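You operate a simulated robot arm through the tools that you are given. There is no shell and no other tool. Be economical: measure what you need, move in short steps, check, and stop when the job is done.

You are at the controls of a simulated robot arm. One attempt, no reset.

TASK
Clamp the rod, try both ring gauges on it, then tray it.
Fine: it lies in the ring gauge rest. Green tray if the green ring slides on and the red ring stops, else the grey tray. Both slides end back, the clamp open.

Only the result counts: the job must be done as asked and must still hold three seconds after the hand-in. Knocking over, shifting, dropping, spilling or breaking anything else fails it.

THE ROBOT
A 7-joint arm with a two-finger parallel gripper, fixed in place. Base frame: the origin is at the foot of the arm, x ahead of it, y to its left, z up; the work surface is at about z = 0.92. Readings come in m, rad, newtons and seconds.
Its first joint turns from -2.304 to 2.304 rad. Payload 3.91 kg.
The TCP is the grasp point between the finger pads, 0.03 m short of the fingertips. In the tool frame z runs along the fingers and y along their closing line. Largest opening 0.11 m; finger width 0.02, thickness 0.01; the body of the gripper, 0.048 by 0.112 m, starts 0.055 m behind the TCP.
Orientation is told as [roll, pitch, yaw] about the base's x, y, z axes, in that order, counted from this pose: with the fingers straight down and closing along the base's y, the tool's x points along the base's -x, its y along +y and its z along -z.

THE INTERFACE
- The arm moves only by the tool nudge_tool. Its argument "steps" is a list of rows, each an object of numbers (a shift or turn left out is 0, a gripper value left out holds the last): "x", "y", "z": the shift along the tool's x, y, z in units of 30 mm (1.0 is 30 mm); "wx", "wy", "wz": the turn, a rotation vector about the tool's x, y, z in units of 8 degrees (1.0 is 8 degrees); "claw": the closure, from 0 (fully open) to 1 (shut). In form: [{"x": .., "y": .., "z": .., "wx": .., "wy": .., "wz": .., "claw": ..}, ...]. A call has 1 to 8 rows; each row shifts and turns the commanded pose from where the row before left it, along the tool's axes as they then stand. A call with a number of a shift or a turn outside -1 to 1 is refused whole. A row lasts 0.2 s, in which the tool goes at most 0.05 m and 0.15 rad; a call with a longer step from one row to the next is refused whole, and so is a gripper value outside its range. A pose out of reach is approached as far as the arm can. The call stops where the force on the tool passes 90 N (or 10 N more than at its start, if that is more) or the arm is blocked; 0.2 s more then pass. The fingers move at their own pace (about 0.108 m/s each) and stop on an object; they squeeze with about 27 N. The grip force told is the motor's: it shows also when the fingers shut on nothing. Time passes only in rows, and 0.2 s behind the last, so rows that do not move let the fingers close. The reply holds the time, the measured pose of the TCP, the force on the tool along the base axes, the opening and the grip force, in the units named above and with some noise, with the torque about the TCP (base axes, N m) and any sound that the robot's microphone picked up.
- Cameras (640 x 400 px; columns grow to the right, rows downward): "scene" is fixed at [0.2187, 0.6498, 1.5012]; the picture's right is [-0.48, -0.88, 0.00], its down [-0.46, 0.25, -0.85] and it looks along [0.75, -0.41, -0.52] (base axes); focal length 278 px, centre (320, 200). "wrist" rides on the gripper at [0.072, 0.017, -0.103] in the tool frame; the picture's right is [-0.23, 0.97, 0.00], its down [-0.76, -0.18, -0.62] and it looks along [-0.61, -0.14, 0.78] (tool axes); focal length 222 px, centre (320, 200). There is no depth. A picture from a camera that has moved, and an enlarged one, comes with that camera's place and axes in the base frame and with its lens.
- grab_frame(camera): a new picture of that camera. No time passes.
- inspect(camera, box): a new picture of the part [left, top, right, bottom] of that camera's present view, enlarged. No time passes.
- job_done(): hands the job in; it is judged then, once.

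Go step by step. Nothing tells you positions but the pictures and the camera data: compare them with the known pose of the tool, close in by small moves and look again before you grip or let go. The budget is 120 turns and 68 pictures, counting those below and the enlarged ones. Unless the task says otherwise, let go and move clear before handing in, and close with one line.

The tools are called after "Emit:" as name(argument=value, ...) on one line, values as JSON. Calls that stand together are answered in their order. nudge_tool: Moves the arm, as the interface text tells. Its arguments: {"type":"object","properties":{"steps":{"type":"array","items":{"type":"object","properties":{"x":{"type":"number"},"y":{"type":"number"},"z":{"type":"number"},"wx":{"type":"number"},"wy":{"type":"number"},"wz":{"type":"number"},"claw":{"type":"number"}}}}},"required":["steps"]} The other tools are called the same way: grab_frame (camera) takes a picture; inspect (camera, box) takes an enlarged picture of a part of a camera's view; job_done () hands the job in.

At the start:

```text
clock: 0.0
position: [0.6249, 0.1681, 1.3768]
orientation: [-0.001, 0.001, 0.0]
ft_force: [-0.8, 1.1, -0.5]
ft_torque: [0.0, 0.03, -0.01]
grip_width: 0.1099
grasp_force: 0.0
```

scene: 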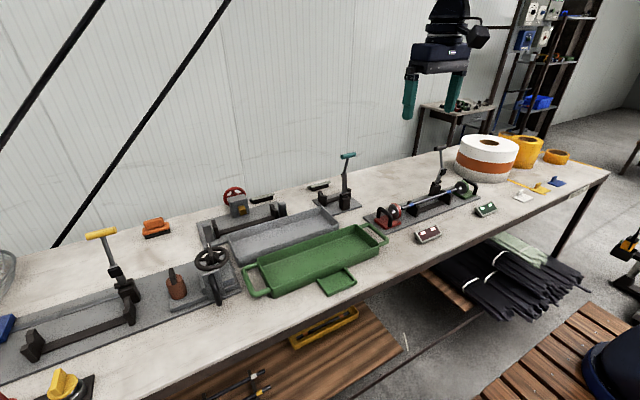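
wrist: 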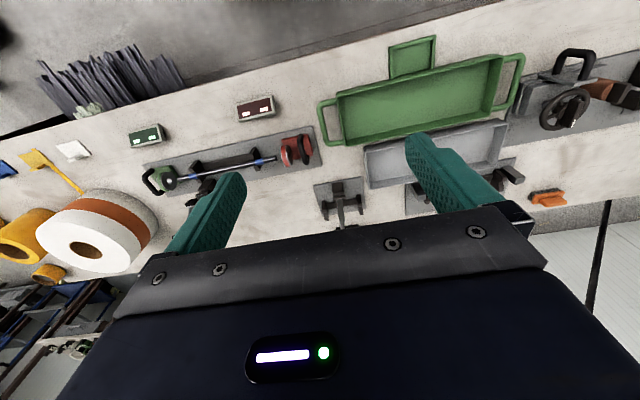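

I see the gauge rest with a blue rod between a red and a green ring slide, to the right of the trays. I'll enlarge that part first.

Emit:
inspect(camera="scene", box=[350, 140, 510, 250])

Emit:
inspect(camera="wrist", box=[120, 80, 360, 230])

```text
3.64 times, centred on (430, 195) of scene
camera zoom: at [0.2187, 0.6498, 1.5012], right [-0.48, -0.88, 0.0], down [-0.46, 0.25, -0.85], along [0.75, -0.41, -0.52], focal length 1011 px, centre (-80, 218)
```

zoom: 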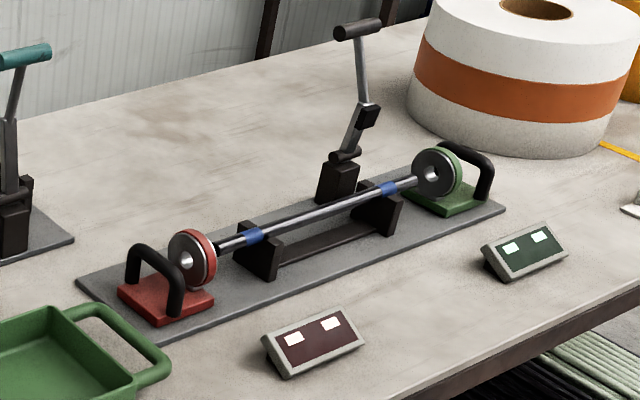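

```text
2.67 times, centred on (240, 155) of wrist
camera zoom: at [0.5518, 0.1846, 1.4798], right [0.23, 0.97, 0.0], down [0.76, -0.18, 0.62], along [0.61, -0.14, -0.78], focal length 592 px, centre (533, 320)
```

zoom: 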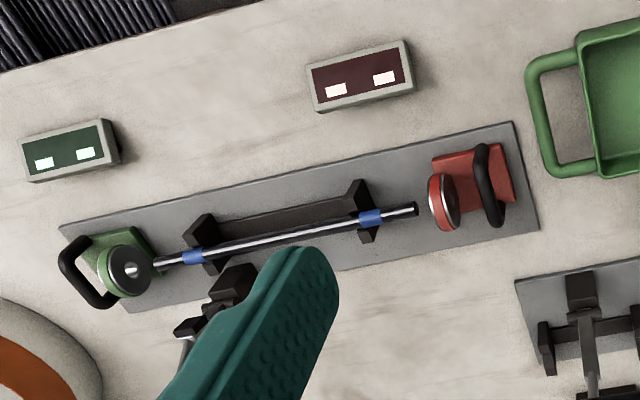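

The rod lies along y at about x 0.786, y -0.25 to 0.02, with the red slide at +y, the green slide at -y and the clamp on its far side. I'll move over it for a closer look.

Emit:
nudge_tool(steps=[{"y": -1, "z": 0.4}, {"y": -1, "z": 0.4}, {"y": -1, "z": 0.4}, {"y": -1, "z": 0.4}, {"y": -1, "z": 0.4}, {"y": -1, "z": 0.4}, {"y": -1, "z": 0.4}, {"y": -1, "z": 0.4}])

Emit:
grab_frame(camera="wrist")

```text
clock: 1.8
position: [0.6247, -0.0727, 1.2803]
orientation: [0.001, -0.001, 0.002]
ft_force: [-0.2, -0.1, -0.6]
ft_torque: [0.0, -0.01, 0.01]
grip_width: 0.1099
grasp_force: 0.0
```

```text
63 pictures are left
camera wrist: at [0.5511, -0.0561, 1.3834], right [0.23, 0.97, 0.0], down [0.76, -0.18, 0.62], along [0.61, -0.14, -0.78], focal length 222 px, centre (320, 200)
```

wrist: 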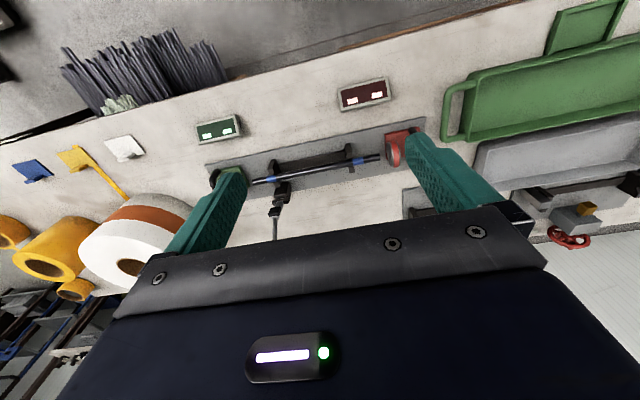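

Emit:
inspect(camera="wrist", box=[190, 70, 430, 240])

Emit:
inspect(camera="scene", box=[415, 140, 485, 215])

Emit:
inspect(camera="scene", box=[190, 140, 380, 300])

```text
2.35 times, centred on (310, 155) of wrist
camera zoom: at [0.5511, -0.0561, 1.3834], right [0.23, 0.97, 0.0], down [0.76, -0.18, 0.62], along [0.61, -0.14, -0.78], focal length 523 px, centre (344, 306)
```

zoom: 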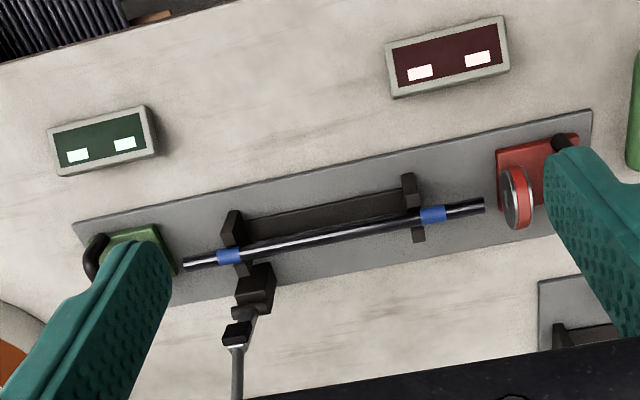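

```text
5.33 times, centred on (450, 178) of scene
camera zoom: at [0.2187, 0.6498, 1.5012], right [-0.48, -0.88, 0.0], down [-0.46, 0.25, -0.85], along [0.75, -0.41, -0.52], focal length 1482 px, centre (-373, 320)
```

zoom: 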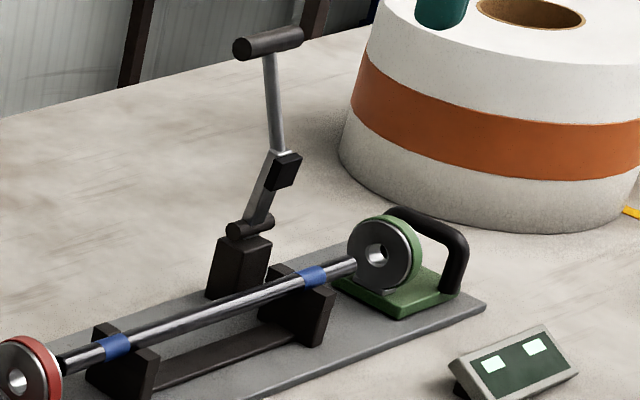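

```text
2.50 times, centred on (285, 220) of scene
camera zoom: at [0.2187, 0.6498, 1.5012], right [-0.48, -0.88, 0.0], down [-0.46, 0.25, -0.85], along [0.75, -0.41, -0.52], focal length 695 px, centre (408, 150)
```

zoom: 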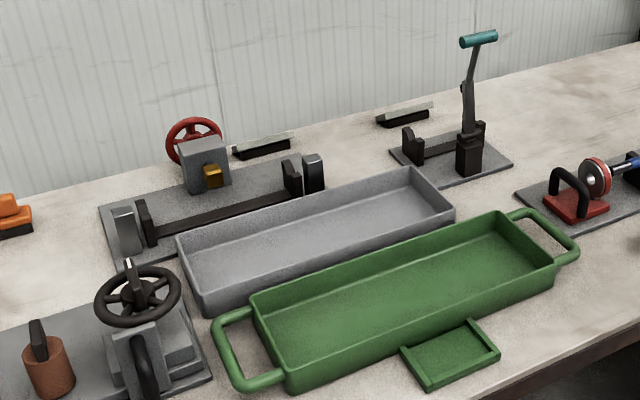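

The clamp is a lever hinged along y at about (0.823, -0.19, 1.01). It stands upright with a T-bar at about (0.848, -0.19, 1.14) and will swing toward -x onto the rod, so I'll hover above the T-bar and check.

Emit:
nudge_tool(steps=[{"x": -0.9, "y": -0.49, "z": 0.2}, {"x": -0.9, "y": -0.49, "z": 0.2}, {"x": -0.9, "y": -0.49, "z": 0.2}, {"x": -0.9, "y": -0.49, "z": 0.2}, {"x": -0.9, "y": -0.49, "z": 0.2}, {"x": -0.9, "y": -0.49, "z": 0.2}, {"x": -0.9, "y": -0.49, "z": 0.2}, {"x": -0.9, "y": -0.49, "z": 0.2}])

Emit:
grab_frame(camera="wrist")

Emit:
inspect(camera="scene", box=[380, 100, 520, 220])

```text
clock: 3.6
position: [0.8408, -0.1885, 1.2329]
orientation: [0.0, 0.001, -0.001]
ft_force: [-0.8, 0.5, 1.5]
ft_torque: [-0.02, -0.02, -0.03]
grip_width: 0.11
grasp_force: 0.0
```

```text
59 pictures are left
camera wrist: at [0.768, -0.1729, 1.3371], right [0.23, 0.97, 0.0], down [0.76, -0.18, 0.62], along [0.61, -0.14, -0.78], focal length 222 px, centre (320, 200)
```

wrist: 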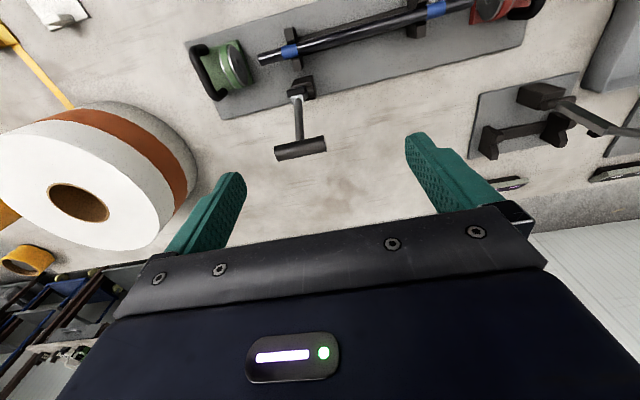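

```text
3.33 times, centred on (450, 160) of scene
camera zoom: at [0.2187, 0.6498, 1.5012], right [-0.48, -0.88, 0.0], down [-0.46, 0.25, -0.85], along [0.75, -0.41, -0.52], focal length 926 px, centre (-113, 333)
```

zoom: 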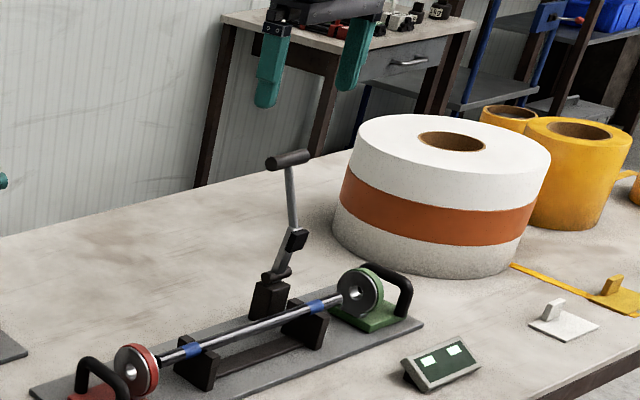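

The T-bar triangulates to about (0.862, -0.214, 1.13), along y and some 52 mm long. I'll align over it, lower partly and check.

Emit:
nudge_tool(steps=[{"x": -0.7, "y": -0.85}, {"z": 1}, {"z": 1}])

Emit:
grab_frame(camera="wrist")

Emit:
inspect(camera="scene", box=[380, 100, 520, 220])

```text
clock: 4.4
position: [0.8621, -0.2149, 1.1725]
orientation: [0.001, 0.0, -0.001]
ft_force: [0.0, -0.1, -0.2]
ft_torque: [-0.03, -0.03, -0.05]
grip_width: 0.1098
grasp_force: 0.2
```

```text
57 pictures are left
camera wrist: at [0.7892, -0.1989, 1.2756], right [0.23, 0.97, 0.0], down [0.76, -0.18, 0.62], along [0.61, -0.14, -0.78], focal length 222 px, centre (320, 200)
```

wrist: 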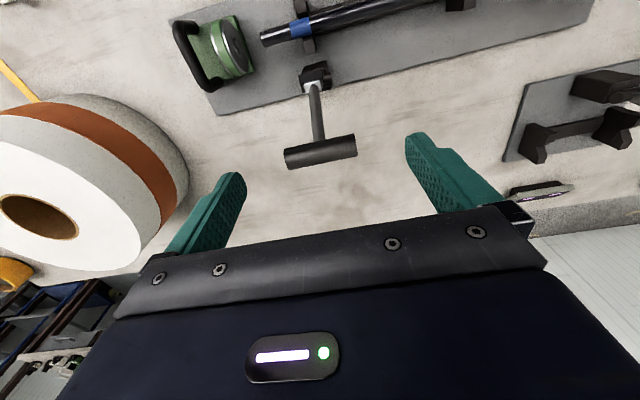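

```text
3.33 times, centred on (450, 160) of scene
camera zoom: at [0.2187, 0.6498, 1.5012], right [-0.48, -0.88, 0.0], down [-0.46, 0.25, -0.85], along [0.75, -0.41, -0.52], focal length 926 px, centre (-113, 333)
```

zoom: 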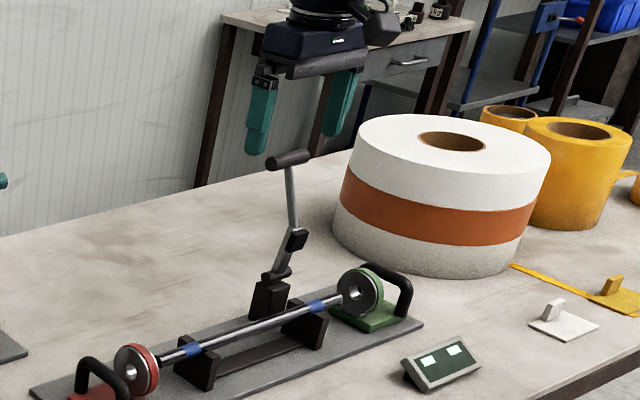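

The T-bar is aligned between the fingers. I'll lower 42 mm and close on its ends.

Emit:
nudge_tool(steps=[{"z": 0.7}, {"z": 0.7}, {"claw": 1}, {"claw": 1}, {"claw": 1}])

Emit:
grab_frame(camera="wrist")

```text
clock: 5.6
position: [0.8629, -0.2153, 1.1304]
orientation: [0.0, -0.001, 0.001]
ft_force: [-0.2, 1.5, 1.0]
ft_torque: [0.09, -0.04, -0.09]
grip_width: 0.0685
grasp_force: 45.0
```

```text
55 pictures are left
camera wrist: at [0.7892, -0.1985, 1.2336], right [0.23, 0.97, 0.0], down [0.76, -0.18, 0.62], along [0.61, -0.14, -0.78], focal length 222 px, centre (320, 200)
```

wrist: 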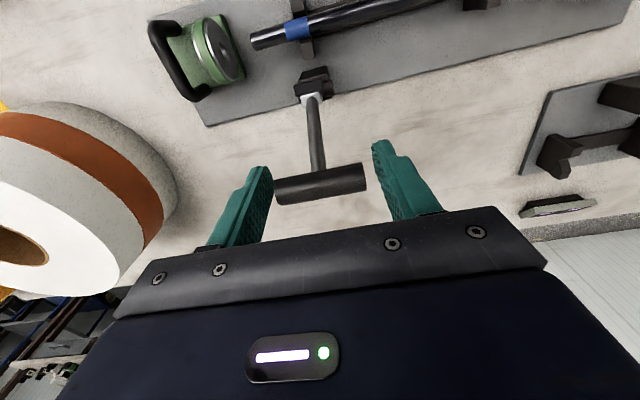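

The fingers report 68 mm opening though the bar looks a little shorter. I'll let another moment pass to see whether they have settled.

Emit:
nudge_tool(steps=[{}, {}])

Emit:
inspect(camera="wrist", box=[220, 100, 420, 240])

```text
clock: 6.2
position: [0.8633, -0.2151, 1.1308]
orientation: [0.001, 0.0, 0.0]
ft_force: [1.3, 2.1, -0.4]
ft_torque: [0.03, -0.1, -0.01]
grip_width: 0.0683
grasp_force: 44.6
```

```text
2.86 times, centred on (320, 170) of wrist
camera zoom: at [0.7892, -0.1985, 1.2336], right [0.23, 0.97, 0.0], down [0.76, -0.18, 0.62], along [0.61, -0.14, -0.78], focal length 635 px, centre (320, 286)
```

zoom: 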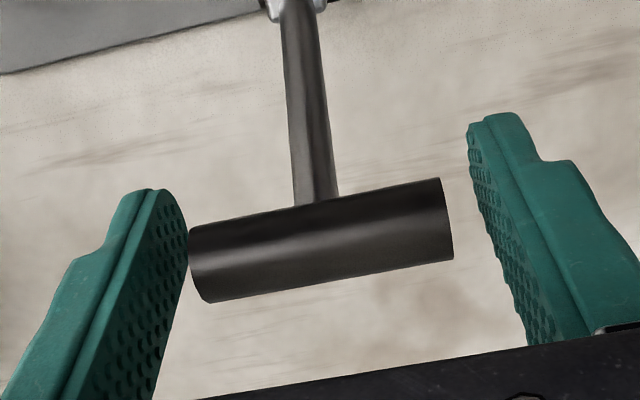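

The left pad touches the bar while the right one doesn't, so I'm about 7 mm too far to +y. I'll open slightly, shift and close again.

Emit:
nudge_tool(steps=[{"claw": 0.2}, {"y": -0.25}, {"claw": 1}, {}, {}])

Emit:
inspect(camera="wrist", box=[220, 100, 420, 240])

```text
clock: 7.4
position: [0.8621, -0.2155, 1.1304]
orientation: [0.003, 0.0, 0.004]
ft_force: [-5.3, 69.6, -6.4]
ft_torque: [0.57, 0.59, 0.19]
grip_width: 0.0684
grasp_force: 44.4
```

```text
2.86 times, centred on (320, 170) of wrist
camera zoom: at [0.7894, -0.1994, 1.2336], right [0.22, 0.98, 0.0], down [0.76, -0.17, 0.62], along [0.61, -0.14, -0.78], focal length 635 px, centre (320, 286)
```

zoom: 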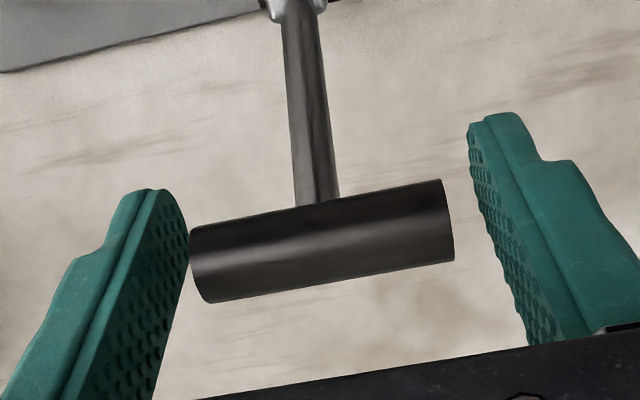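

Both grips settled at the same width and position, and the first showed no net force, so the bar is held centred at y -0.2155, near the fingertips. I'll re-centre, go 12 mm deeper and regrip.

Emit:
nudge_tool(steps=[{"claw": 0.2}, {"y": 0.25}, {"z": 0.4, "x": -0.2}, {"claw": 1}, {}, {}])

Emit:
inspect(camera="wrist", box=[220, 60, 420, 240])

Emit:
inspect(camera="scene", box=[400, 110, 480, 200])

```text
clock: 8.8
position: [0.868, -0.2145, 1.1187]
orientation: [0.0, -0.002, 0.0]
ft_force: [-0.4, 4.7, 2.3]
ft_torque: [-0.05, 0.08, 0.01]
grip_width: 0.0678
grasp_force: 45.2
```

```text
2.22 times, centred on (320, 150) of wrist
camera zoom: at [0.7947, -0.1985, 1.2222], right [0.23, 0.97, 0.0], down [0.76, -0.18, 0.62], along [0.61, -0.14, -0.78], focal length 494 px, centre (320, 311)
```

zoom: 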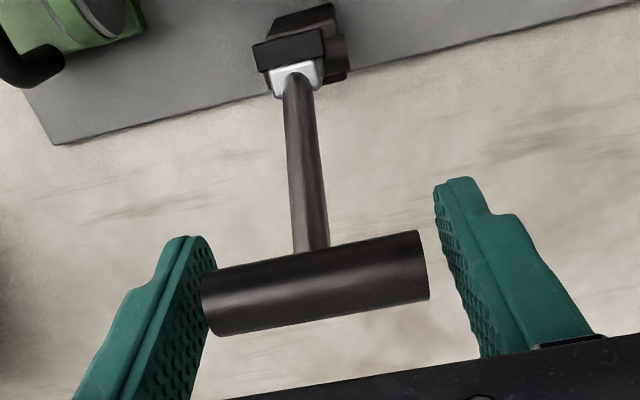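

```text
4.44 times, centred on (440, 155) of scene
camera zoom: at [0.2187, 0.6498, 1.5012], right [-0.48, -0.88, 0.0], down [-0.46, 0.25, -0.85], along [0.75, -0.41, -0.52], focal length 1235 px, centre (-213, 400)
```

zoom: 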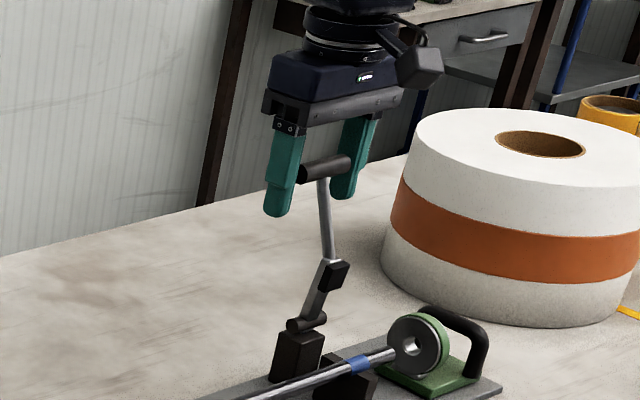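

The bar now lies well within the pads. I'll test the grip with a 10 mm pull along the arc and check that the lever follows.

Emit:
nudge_tool(steps=[{"x": 0.31, "z": -0.11}, {"x": 0.32, "z": -0.09}])

Emit:
inspect(camera="wrist", box=[220, 60, 420, 240])

```text
clock: 9.4
position: [0.8499, -0.2151, 1.1228]
orientation: [0.001, 0.005, 0.001]
ft_force: [4.4, 4.3, -38.0]
ft_torque: [-0.15, -0.78, -0.16]
grip_width: 0.0679
grasp_force: 45.4
```

```text
2.22 times, centred on (320, 150) of wrist
camera zoom: at [0.7769, -0.1986, 1.2252], right [0.23, 0.97, 0.0], down [0.77, -0.18, 0.62], along [0.6, -0.14, -0.79], focal length 494 px, centre (320, 311)
```

zoom: 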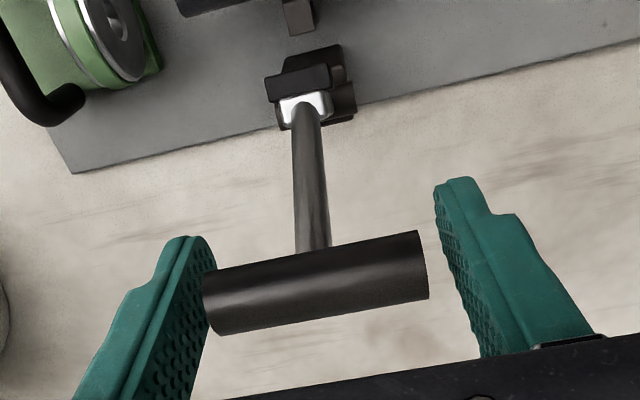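

The lever follows the grip, with a 38 N vertical preload, so the arc is flatter than I assumed and the pivot is near x 0.838. I'll continue along the corrected arc.

Emit:
nudge_tool(steps=[{"x": 0.52, "z": 0.1}, {"x": 0.52, "z": 0.05}])

```text
clock: 10.0
position: [0.8187, -0.2158, 1.1213]
orientation: [0.0, 0.0, 0.0]
ft_force: [10.6, 3.7, -11.1]
ft_torque: [0.08, -1.06, 0.0]
grip_width: 0.0681
grasp_force: 45.2
```

Emit:
nudge_tool(steps=[{"x": 0.51, "z": 0.14}, {"x": 0.48, "z": 0.2}, {"x": 0.45, "z": 0.26}])

```text
clock: 10.8
position: [0.7747, -0.2153, 1.1038]
orientation: [-0.001, 0.0, -0.001]
ft_force: [-3.2, 5.7, 21.4]
ft_torque: [0.12, -1.1, -0.02]
grip_width: 0.0679
grasp_force: 44.5
```

Emit:
nudge_tool(steps=[{"x": 0.41, "z": 0.26}, {"x": 0.36, "z": 0.36}, {"x": 0.31, "z": 0.41}])

Emit:
inspect(camera="scene", box=[380, 110, 500, 230])

```text
clock: 11.6
position: [0.7413, -0.2147, 1.0723]
orientation: [0.0, 0.0, 0.0]
ft_force: [-17.8, 0.3, 24.9]
ft_torque: [-0.01, -1.11, -0.09]
grip_width: 0.0681
grasp_force: 45.0
```

```text
3.33 times, centred on (440, 170) of scene
camera zoom: at [0.2187, 0.6498, 1.5012], right [-0.48, -0.88, 0.0], down [-0.46, 0.25, -0.85], along [0.75, -0.41, -0.52], focal length 926 px, centre (-80, 300)
```

zoom: 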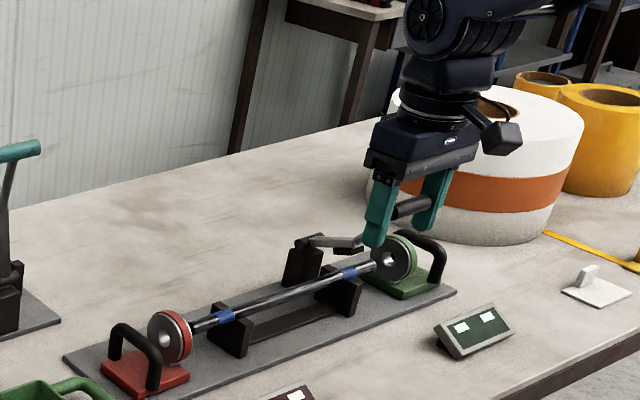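

The clamp arm is nearly level over the rod. I'll continue in small steps until it seats.

Emit:
nudge_tool(steps=[{"x": 0.22, "z": 0.42}])

Emit:
nudge_tool(steps=[{"x": 0.15, "z": 0.4}])

Emit:
inspect(camera="scene", box=[380, 110, 500, 230])

```text
clock: 12.0
position: [0.7329, -0.215, 1.0594]
orientation: [0.0, 0.001, 0.001]
ft_force: [-32.6, 0.6, 28.2]
ft_torque: [-0.05, -0.85, -0.06]
grip_width: 0.0681
grasp_force: 45.0
```

```text
clock: 12.4
position: [0.7301, -0.2139, 1.0466]
orientation: [0.001, 0.002, -0.002]
ft_force: [-39.2, -2.3, 24.4]
ft_torque: [-0.07, -0.64, -0.04]
grip_width: 0.0682
grasp_force: 45.0
```

```text
3.33 times, centred on (440, 170) of scene
camera zoom: at [0.2187, 0.6498, 1.5012], right [-0.48, -0.88, 0.0], down [-0.46, 0.25, -0.85], along [0.75, -0.41, -0.52], focal length 926 px, centre (-80, 300)
```

zoom: 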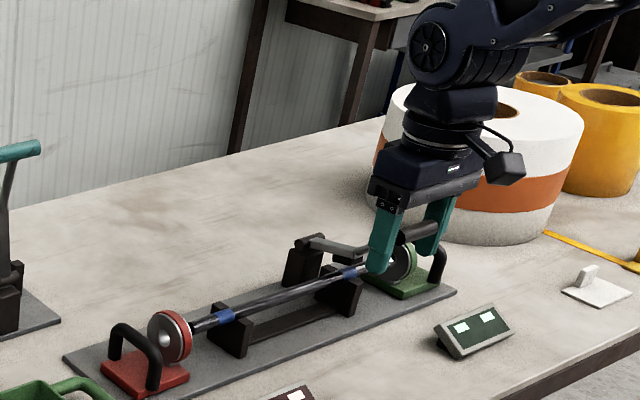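

Emit:
nudge_tool(steps=[{"x": 0.2, "z": 0.38}])

Emit:
nudge_tool(steps=[{"x": 0.08, "z": 0.3}])

Emit:
inspect(camera="scene", box=[400, 150, 480, 220])

```text
clock: 12.8
position: [0.7256, -0.2147, 1.0351]
orientation: [-0.001, -0.002, 0.001]
ft_force: [-20.2, -3.9, 17.4]
ft_torque: [-0.05, -1.22, -0.01]
grip_width: 0.0684
grasp_force: 45.6
```

```text
clock: 13.2
position: [0.7231, -0.2157, 1.0254]
orientation: [0.0, 0.0, 0.0]
ft_force: [-17.9, -4.8, 13.1]
ft_torque: [0.05, -1.03, 0.05]
grip_width: 0.0684
grasp_force: 44.9
```

```text
5.71 times, centred on (440, 185) of scene
camera zoom: at [0.2187, 0.6498, 1.5012], right [-0.48, -0.88, 0.0], down [-0.46, 0.25, -0.85], along [0.75, -0.41, -0.52], focal length 1588 px, centre (-366, 286)
```

zoom: 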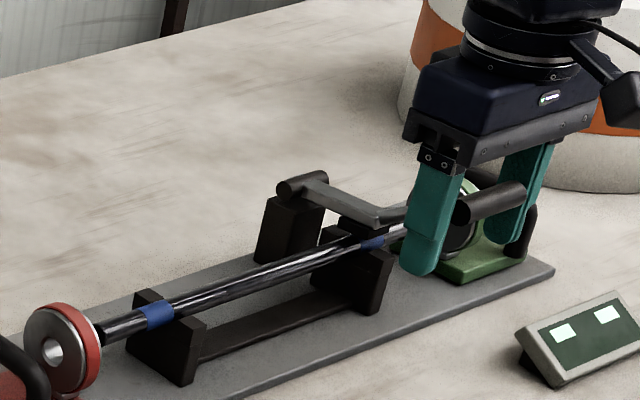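

Emit:
nudge_tool(steps=[{"x": 0.05, "z": 0.3}])

Emit:
nudge_tool(steps=[{"x": 0.0, "z": 0.2}])

Emit:
inspect(camera="scene", box=[400, 150, 480, 220])

```text
clock: 13.6
position: [0.7204, -0.2148, 1.0181]
orientation: [0.002, 0.002, 0.0]
ft_force: [-32.7, -2.3, 12.6]
ft_torque: [0.02, -0.85, 0.02]
grip_width: 0.0683
grasp_force: 45.2
```

```text
clock: 14.0
position: [0.7206, -0.2153, 1.0136]
orientation: [0.001, -0.003, 0.001]
ft_force: [-32.6, -0.6, 51.4]
ft_torque: [0.0, -0.07, -0.01]
grip_width: 0.0684
grasp_force: 44.2
```

```text
5.71 times, centred on (440, 185) of scene
camera zoom: at [0.2187, 0.6498, 1.5012], right [-0.48, -0.88, 0.0], down [-0.46, 0.25, -0.85], along [0.75, -0.41, -0.52], focal length 1588 px, centre (-366, 286)
```

zoom: 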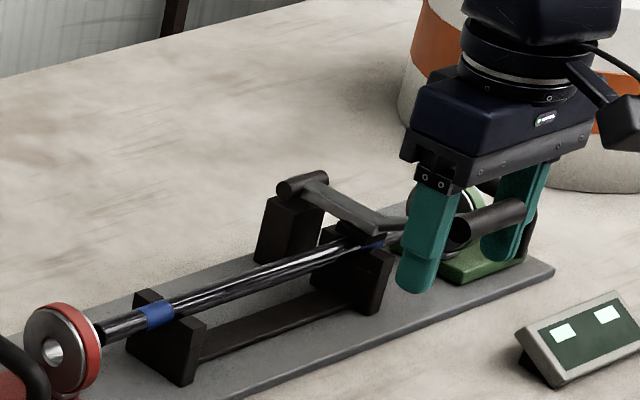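

The force has risen to 51 N, so the pad is on the rod. I'll press a few millimetres more to latch it.

Emit:
nudge_tool(steps=[{"x": 0.04, "z": 0.1}])

Emit:
nudge_tool(steps=[{"x": 0.03, "z": 0.1}])

```text
clock: 14.4
position: [0.7217, -0.2149, 1.0109]
orientation: [-0.001, -0.007, 0.001]
ft_force: [-2.4, -5.5, 59.0]
ft_torque: [-0.05, 0.32, 0.13]
grip_width: 0.0681
grasp_force: 45.2
```

```text
clock: 14.8
position: [0.7215, -0.2151, 1.008]
orientation: [-0.002, -0.008, 0.001]
ft_force: [21.6, -9.8, 64.1]
ft_torque: [0.14, 1.05, 0.2]
grip_width: 0.0689
grasp_force: 45.4
```

The force is flattening, so the bar may be slipping against its stop. I'll release the grip and see whether the clamp stays down.

Emit:
nudge_tool(steps=[{"claw": 0.3}, {"claw": 0}, {}])

Emit:
grab_frame(camera="wrist")

Emit:
inspect(camera="scene", box=[400, 150, 480, 220])

```text
clock: 15.6
position: [0.7187, -0.214, 1.0049]
orientation: [0.001, 0.001, 0.0]
ft_force: [-0.3, 0.4, 0.3]
ft_torque: [-0.02, 0.0, -0.03]
grip_width: 0.11
grasp_force: 0.1
```

```text
45 pictures are left
camera wrist: at [0.6458, -0.1982, 1.108], right [0.23, 0.97, 0.0], down [0.76, -0.18, 0.62], along [0.61, -0.14, -0.78], focal length 222 px, centre (320, 200)
```

wrist: 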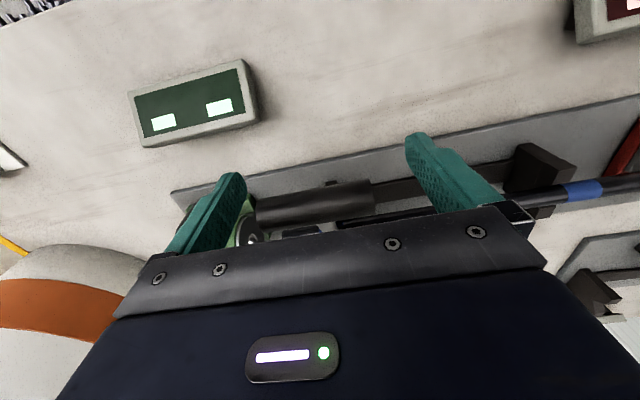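

```text
5.71 times, centred on (440, 185) of scene
camera zoom: at [0.2187, 0.6498, 1.5012], right [-0.48, -0.88, 0.0], down [-0.46, 0.25, -0.85], along [0.75, -0.41, -0.52], focal length 1588 px, centre (-366, 286)
```

zoom: 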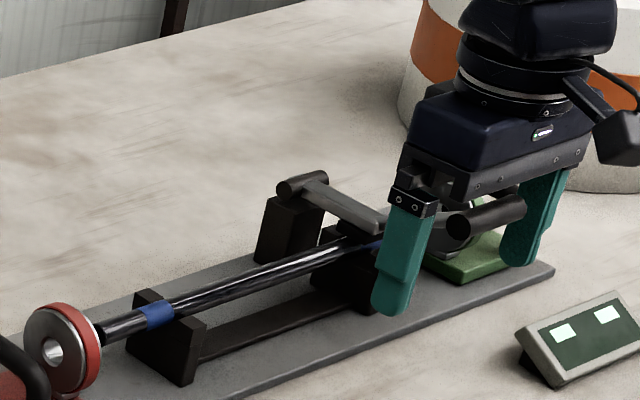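

The clamp stays down. I'll rise, close the fingers and press on the T-bar from above to make sure it is latched.

Emit:
nudge_tool(steps=[{"z": -1}, {"z": -1}, {"claw": 1}, {}, {}, {}])

Emit:
inspect(camera="scene", box=[400, 150, 480, 220])

Emit:
grab_frame(camera="wrist")

```text
clock: 17.0
position: [0.7189, -0.2138, 1.0668]
orientation: [-0.001, -0.001, -0.001]
ft_force: [-3.0, 4.3, 31.3]
ft_torque: [0.13, 0.39, 0.0]
grip_width: 0.0002
grasp_force: 38.2
```

```text
5.71 times, centred on (440, 185) of scene
camera zoom: at [0.2187, 0.6498, 1.5012], right [-0.48, -0.88, 0.0], down [-0.46, 0.25, -0.85], along [0.75, -0.41, -0.52], focal length 1588 px, centre (-366, 286)
```

zoom: 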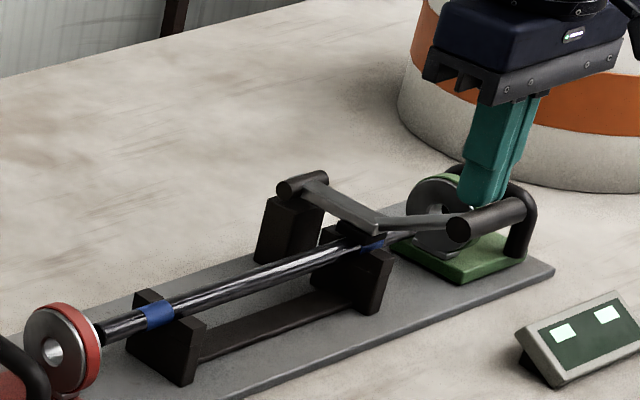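

```text
42 pictures are left
camera wrist: at [0.6461, -0.1977, 1.169], right [0.23, 0.97, 0.0], down [0.76, -0.18, 0.62], along [0.61, -0.14, -0.78], focal length 222 px, centre (320, 200)
```

wrist: 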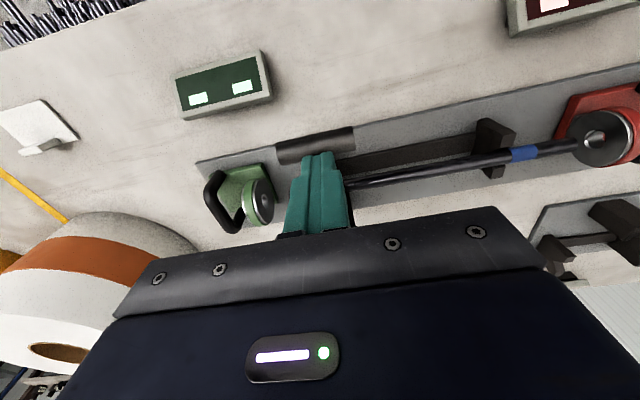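

The closed fingertips already rest on the bar with 31 N. I'll press down in small steps.

Emit:
nudge_tool(steps=[{"z": 0.1}, {"z": 0.1}])

Emit:
nudge_tool(steps=[{"z": 0.08}])

```text
clock: 17.6
position: [0.7194, -0.2149, 1.0658]
orientation: [-0.001, -0.007, 0.0]
ft_force: [-24.3, 7.8, 41.2]
ft_torque: [0.25, 1.11, -0.08]
grip_width: 0.0
grasp_force: 38.0
stopped in row 2: the force on the tool passed its limit at 95 N (the readings are from after the stop); the commanded pose is now the measured one
```

```text
clock: 18.0
position: [0.719, -0.2144, 1.0651]
orientation: [-0.002, -0.012, 0.0]
ft_force: [-36.5, 11.2, 82.4]
ft_torque: [0.32, 1.81, -0.14]
grip_width: 0.0
grasp_force: 37.7
```

The clamp is hard against its stop, so the rod is clamped. I'll lift and hover over the green slide's handle with the fingers partly open.

Emit:
nudge_tool(steps=[{"z": -1}, {"z": -1, "x": -0.4, "y": -0.7, "claw": 0.7}, {"x": -0.7, "y": -1, "z": -0.2}, {"x": -0.7, "y": -1}, {"y": -1}])

Emit:
grab_frame(camera="wrist")

Emit:
inspect(camera="scene", box=[380, 130, 500, 230])

```text
clock: 19.2
position: [0.7741, -0.3253, 1.1261]
orientation: [0.0, -0.006, -0.001]
ft_force: [-1.1, 0.2, 0.0]
ft_torque: [-0.04, 0.0, 0.03]
grip_width: 0.0333
grasp_force: 0.0
```

```text
41 pictures are left
camera wrist: at [0.6998, -0.3093, 1.2293], right [0.23, 0.97, 0.0], down [0.76, -0.18, 0.63], along [0.61, -0.14, -0.78], focal length 222 px, centre (320, 200)
```

wrist: 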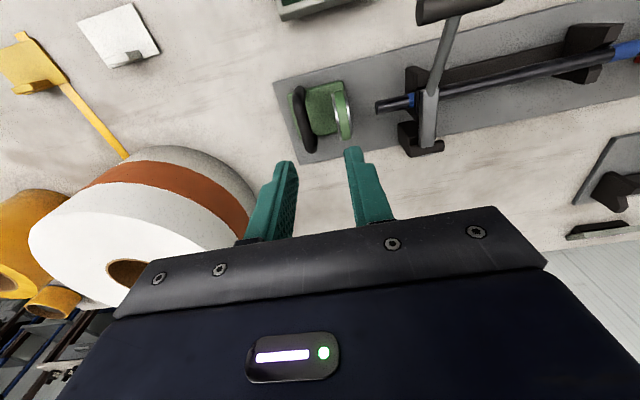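

```text
4.00 times, centred on (440, 180) of scene
camera zoom: at [0.2187, 0.6498, 1.5012], right [-0.48, -0.88, 0.0], down [-0.46, 0.25, -0.85], along [0.75, -0.41, -0.52], focal length 1112 px, centre (-160, 280)
```

zoom: 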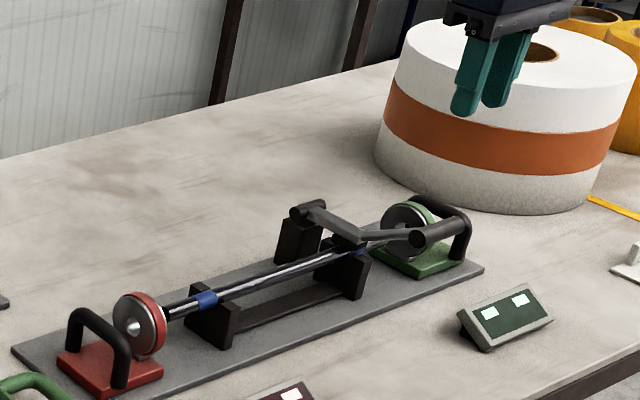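

The green handle is at about (0.78, -0.343), top z about 0.995, with its ring at y about -0.30 and the rod end at -0.265. I'll align, lower to just above it and check.

Emit:
nudge_tool(steps=[{"x": -0.2, "y": -0.6, "claw": 0.75}, {"z": 1}, {"z": 1}])

Emit:
grab_frame(camera="wrist")

Emit:
inspect(camera="scene", box=[420, 150, 500, 220])

```text
clock: 20.0
position: [0.7812, -0.3445, 1.0675]
orientation: [-0.002, -0.009, 0.001]
ft_force: [0.0, 0.2, 0.2]
ft_torque: [-0.02, -0.01, 0.0]
grip_width: 0.0277
grasp_force: 0.0
```

```text
39 pictures are left
camera wrist: at [0.7068, -0.3273, 1.1696], right [0.23, 0.97, 0.0], down [0.76, -0.18, 0.63], along [0.61, -0.14, -0.78], focal length 222 px, centre (320, 200)
```

wrist: 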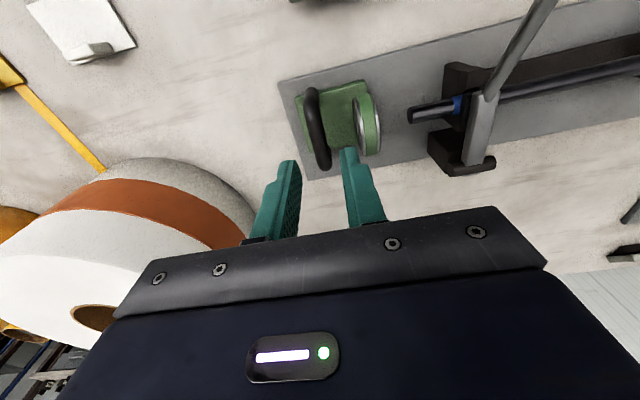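

```text
5.71 times, centred on (460, 185) of scene
camera zoom: at [0.2187, 0.6498, 1.5012], right [-0.48, -0.88, 0.0], down [-0.46, 0.25, -0.85], along [0.75, -0.41, -0.52], focal length 1588 px, centre (-480, 286)
```

zoom: 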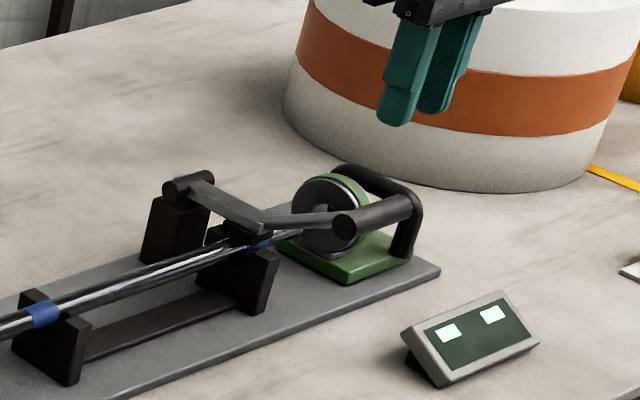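

The handle is centred between the fingers (y about -0.346). I'll lower to z 0.99 and grip it.

Emit:
nudge_tool(steps=[{"x": 0.2, "y": -0.05, "z": 0.8}, {"z": 0.9}, {"z": 0.85}, {"claw": 1}, {}, {}])

Emit:
grab_frame(camera="wrist")

```text
clock: 21.4
position: [0.7776, -0.3471, 0.9905]
orientation: [-0.004, -0.005, 0.002]
ft_force: [0.8, -1.2, -4.4]
ft_torque: [-0.03, -1.38, 0.02]
grip_width: 0.0137
grasp_force: 45.3
```

```text
37 pictures are left
camera wrist: at [0.702, -0.3297, 1.093], right [0.23, 0.97, 0.0], down [0.76, -0.18, 0.63], along [0.61, -0.14, -0.78], focal length 222 px, centre (320, 200)
```

wrist: 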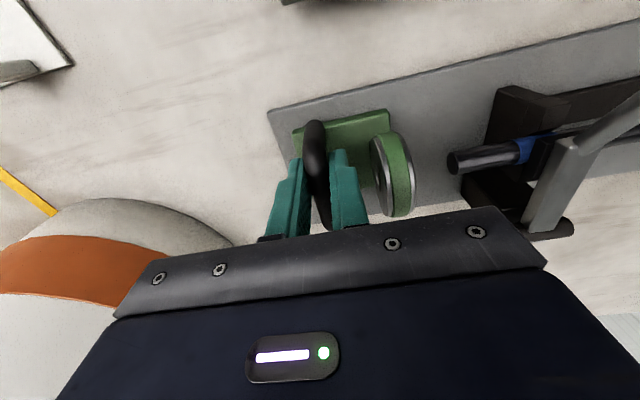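

The handle is gripped at 13.7 mm. I'll slide it +y in small steps, watching the force.

Emit:
nudge_tool(steps=[{"y": 0.33}, {"y": 0.33}])

Emit:
nudge_tool(steps=[{"y": 0.2}, {"y": 0.2}])

Emit:
inspect(camera="wrist", box=[250, 80, 600, 260])

```text
clock: 22.0
position: [0.7755, -0.325, 0.9907]
orientation: [0.0, -0.006, 0.001]
ft_force: [7.7, -0.6, 0.2]
ft_torque: [0.08, 0.78, 0.02]
grip_width: 0.0139
grasp_force: 45.4
```

```text
clock: 22.6
position: [0.7757, -0.3137, 0.9901]
orientation: [-0.001, -0.008, 0.002]
ft_force: [7.5, -2.2, 5.2]
ft_torque: [0.01, 0.12, 0.0]
grip_width: 0.0137
grasp_force: 45.0
```

```text
1.83 times, centred on (425, 170) of wrist
camera zoom: at [0.702, -0.2972, 1.093], right [0.23, 0.97, 0.0], down [0.76, -0.18, 0.63], along [0.61, -0.14, -0.78], focal length 406 px, centre (128, 255)
```

zoom: 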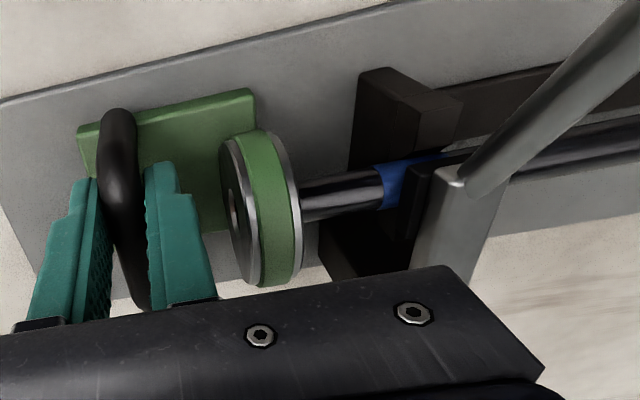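

Emit:
nudge_tool(steps=[{"y": 0.2}])

Emit:
nudge_tool(steps=[{"y": 0.2}])

Emit:
inspect(camera="wrist", box=[250, 80, 600, 260])

```text
clock: 23.0
position: [0.7758, -0.3091, 0.9905]
orientation: [-0.001, -0.007, -0.002]
ft_force: [11.7, -1.4, 3.0]
ft_torque: [0.05, -0.26, 0.04]
grip_width: 0.0138
grasp_force: 45.1
```

```text
clock: 23.4
position: [0.7762, -0.3015, 0.9908]
orientation: [-0.002, -0.006, 0.0]
ft_force: [13.6, -1.9, -1.8]
ft_torque: [-0.03, -1.32, 0.01]
grip_width: 0.0138
grasp_force: 45.0
```

```text
1.83 times, centred on (425, 170) of wrist
camera zoom: at [0.702, -0.2855, 1.093], right [0.23, 0.97, 0.0], down [0.76, -0.18, 0.63], along [0.61, -0.14, -0.78], focal length 406 px, centre (128, 255)
```

zoom: 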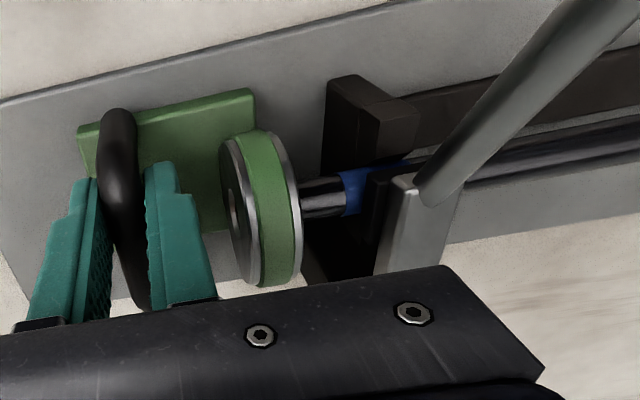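

The green ring is moving over the rod end without resistance. I'll continue a little further and check the displays.

Emit:
nudge_tool(steps=[{"y": 0.2}])

Emit:
nudge_tool(steps=[{"y": 0.13}])

Emit:
inspect(camera="wrist", box=[250, 80, 600, 260])

Emit:
inspect(camera="scene", box=[380, 150, 510, 250])

```text
clock: 23.8
position: [0.776, -0.2964, 0.9901]
orientation: [-0.001, -0.004, 0.001]
ft_force: [12.3, -1.3, -0.4]
ft_torque: [-0.01, -0.79, -0.03]
grip_width: 0.0138
grasp_force: 45.1
```

```text
clock: 24.2
position: [0.7758, -0.2925, 0.9902]
orientation: [-0.001, -0.005, 0.001]
ft_force: [13.2, -1.7, 1.0]
ft_torque: [0.01, 0.13, -0.01]
grip_width: 0.0136
grasp_force: 45.2
```

```text
1.83 times, centred on (425, 170) of wrist
camera zoom: at [0.702, -0.2757, 1.093], right [0.23, 0.97, 0.0], down [0.76, -0.18, 0.63], along [0.61, -0.14, -0.78], focal length 406 px, centre (128, 255)
```

zoom: 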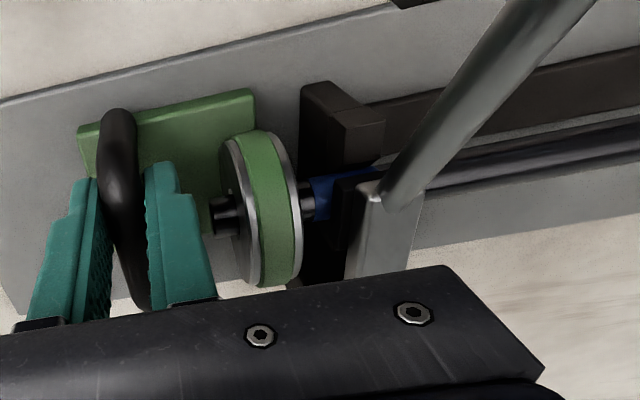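

```text
4.00 times, centred on (445, 200) of scene
camera zoom: at [0.2187, 0.6498, 1.5012], right [-0.48, -0.88, 0.0], down [-0.46, 0.25, -0.85], along [0.75, -0.41, -0.52], focal length 1112 px, centre (-180, 200)
```

zoom: 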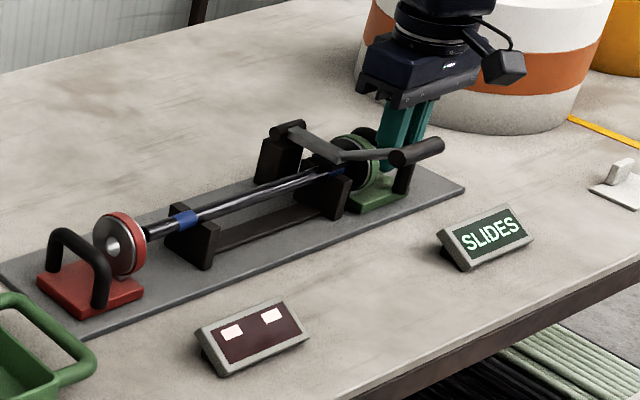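

The green display reads SLIDES, with the rod poking through the ring. I'll pull the green slide back to its start.

Emit:
nudge_tool(steps=[{"y": -0.4}, {"y": -0.4}, {"y": -0.4}, {"y": -0.3}, {"y": -0.32}, {}])

Emit:
inspect(camera="scene", box=[380, 150, 510, 250])

```text
clock: 25.6
position: [0.7768, -0.3471, 0.991]
orientation: [-0.001, -0.006, 0.0]
ft_force: [16.6, -0.8, -6.8]
ft_torque: [-0.02, -0.69, -0.03]
grip_width: 0.0138
grasp_force: 45.2
```

```text
4.00 times, centred on (445, 200) of scene
camera zoom: at [0.2187, 0.6498, 1.5012], right [-0.48, -0.88, 0.0], down [-0.46, 0.25, -0.85], along [0.75, -0.41, -0.52], focal length 1112 px, centre (-180, 200)
```

zoom: 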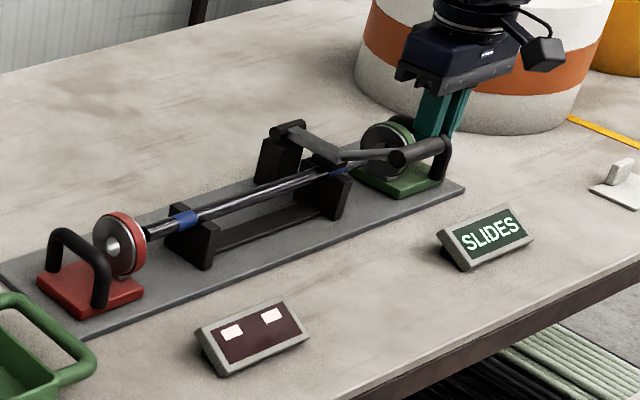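

The green slide is back. I'll release, rise and travel toward the red handle.

Emit:
nudge_tool(steps=[{"claw": 0.75}, {}, {"z": -1}, {"z": -1}, {"z": -1}, {"z": -1}, {"z": -0.6, "y": 0.5}, {"y": 1}])

Emit:
nudge_tool(steps=[{"y": 1}, {"y": 1}, {"y": 1}, {"y": 1}, {"y": 1}, {"y": 1}, {"y": 1}, {"y": 1}])

Emit:
nudge_tool(steps=[{"y": 1}, {"y": 1}, {"y": 1}, {"y": 1}])

Emit:
grab_frame(camera="wrist")

```text
clock: 27.4
position: [0.7744, -0.3008, 1.1295]
orientation: [-0.001, -0.003, 0.0]
ft_force: [1.3, 0.8, 0.2]
ft_torque: [0.01, 0.04, 0.0]
grip_width: 0.0277
grasp_force: 0.1
```

```text
clock: 29.2
position: [0.7742, -0.061, 1.1271]
orientation: [-0.001, -0.003, 0.002]
ft_force: [0.3, -0.8, 0.4]
ft_torque: [0.02, -0.01, -0.01]
grip_width: 0.0277
grasp_force: 0.1
```

```text
clock: 30.2
position: [0.7748, 0.0577, 1.1274]
orientation: [-0.001, -0.006, 0.0]
ft_force: [0.2, 0.0, -0.4]
ft_torque: [-0.02, 0.01, 0.01]
grip_width: 0.0275
grasp_force: 0.0
```

```text
31 pictures are left
camera wrist: at [0.7004, 0.0747, 1.2311], right [0.23, 0.97, 0.0], down [0.76, -0.18, 0.63], along [0.61, -0.14, -0.78], focal length 222 px, centre (320, 200)
```

wrist: 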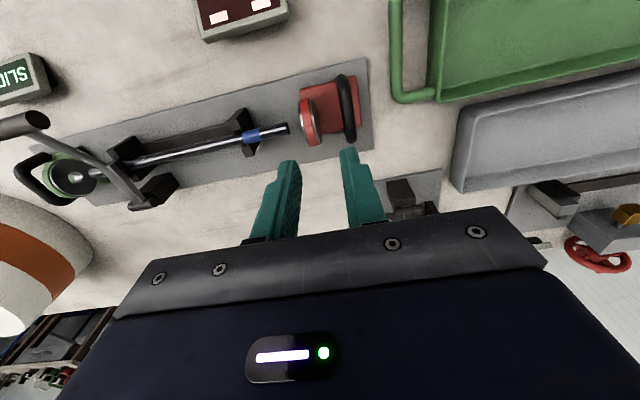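

The red handle is at about (0.775, 0.087). I'll align and lower partly, then check.

Emit:
nudge_tool(steps=[{"y": 0.96}, {"z": 1}, {"z": 1}])

Emit:
grab_frame(camera="wrist")

```text
clock: 31.0
position: [0.774, 0.0886, 1.0688]
orientation: [-0.001, -0.007, 0.0]
ft_force: [-0.2, 0.0, 0.0]
ft_torque: [0.0, -0.01, -0.03]
grip_width: 0.0277
grasp_force: 0.0
```

```text
30 pictures are left
camera wrist: at [0.7002, 0.1044, 1.1709], right [0.23, 0.97, 0.0], down [0.76, -0.18, 0.63], along [0.61, -0.14, -0.78], focal length 222 px, centre (320, 200)
```

wrist: 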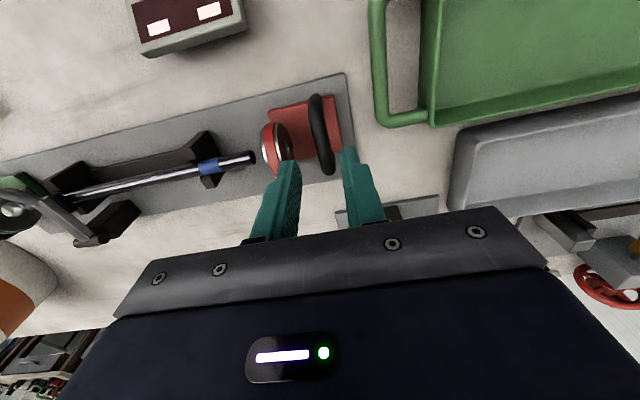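

Centred. I'll narrow the opening slightly, lower and grip.

Emit:
nudge_tool(steps=[{"claw": 0.79, "z": 0.6, "y": 0.03}, {"z": 1}, {"z": 1}, {"claw": 1}, {}, {}])

Emit:
inspect(camera="wrist", box=[120, 60, 440, 260])

```text
clock: 32.4
position: [0.7757, 0.0873, 0.9898]
orientation: [-0.001, -0.007, 0.001]
ft_force: [5.1, -20.5, -0.6]
ft_torque: [-0.25, -0.96, 0.11]
grip_width: 0.0136
grasp_force: 44.7
```

```text
2.00 times, centred on (280, 160) of wrist
camera zoom: at [0.7016, 0.104, 1.092], right [0.23, 0.97, 0.0], down [0.76, -0.18, 0.63], along [0.61, -0.14, -0.78], focal length 444 px, centre (400, 280)
```

zoom: 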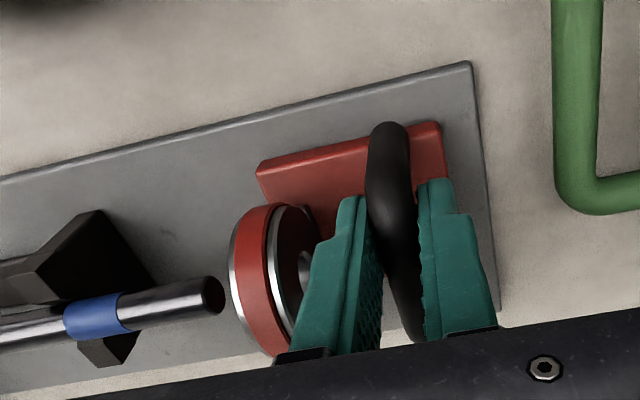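

Red handle gripped at y 0.087. I'll slide it -y in small steps and watch for a stop.

Emit:
nudge_tool(steps=[{"y": -0.33}, {"y": -0.33}])

Emit:
nudge_tool(steps=[{"y": -0.17}])

Emit:
nudge_tool(steps=[{"y": -0.17}])

```text
clock: 33.0
position: [0.7756, 0.0695, 0.9892]
orientation: [0.0, -0.005, 0.0]
ft_force: [13.2, 2.3, -7.7]
ft_torque: [-0.03, -1.14, -0.07]
grip_width: 0.0137
grasp_force: 45.0
```

```text
clock: 33.4
position: [0.7759, 0.0646, 0.9885]
orientation: [-0.001, -0.005, -0.001]
ft_force: [15.2, 0.7, -12.5]
ft_torque: [-0.02, -1.31, -0.03]
grip_width: 0.0137
grasp_force: 44.9
```

```text
clock: 33.8
position: [0.7759, 0.059, 0.9896]
orientation: [-0.002, -0.008, 0.0]
ft_force: [16.6, 2.2, -12.0]
ft_torque: [0.0, -0.76, -0.07]
grip_width: 0.0134
grasp_force: 45.1
```

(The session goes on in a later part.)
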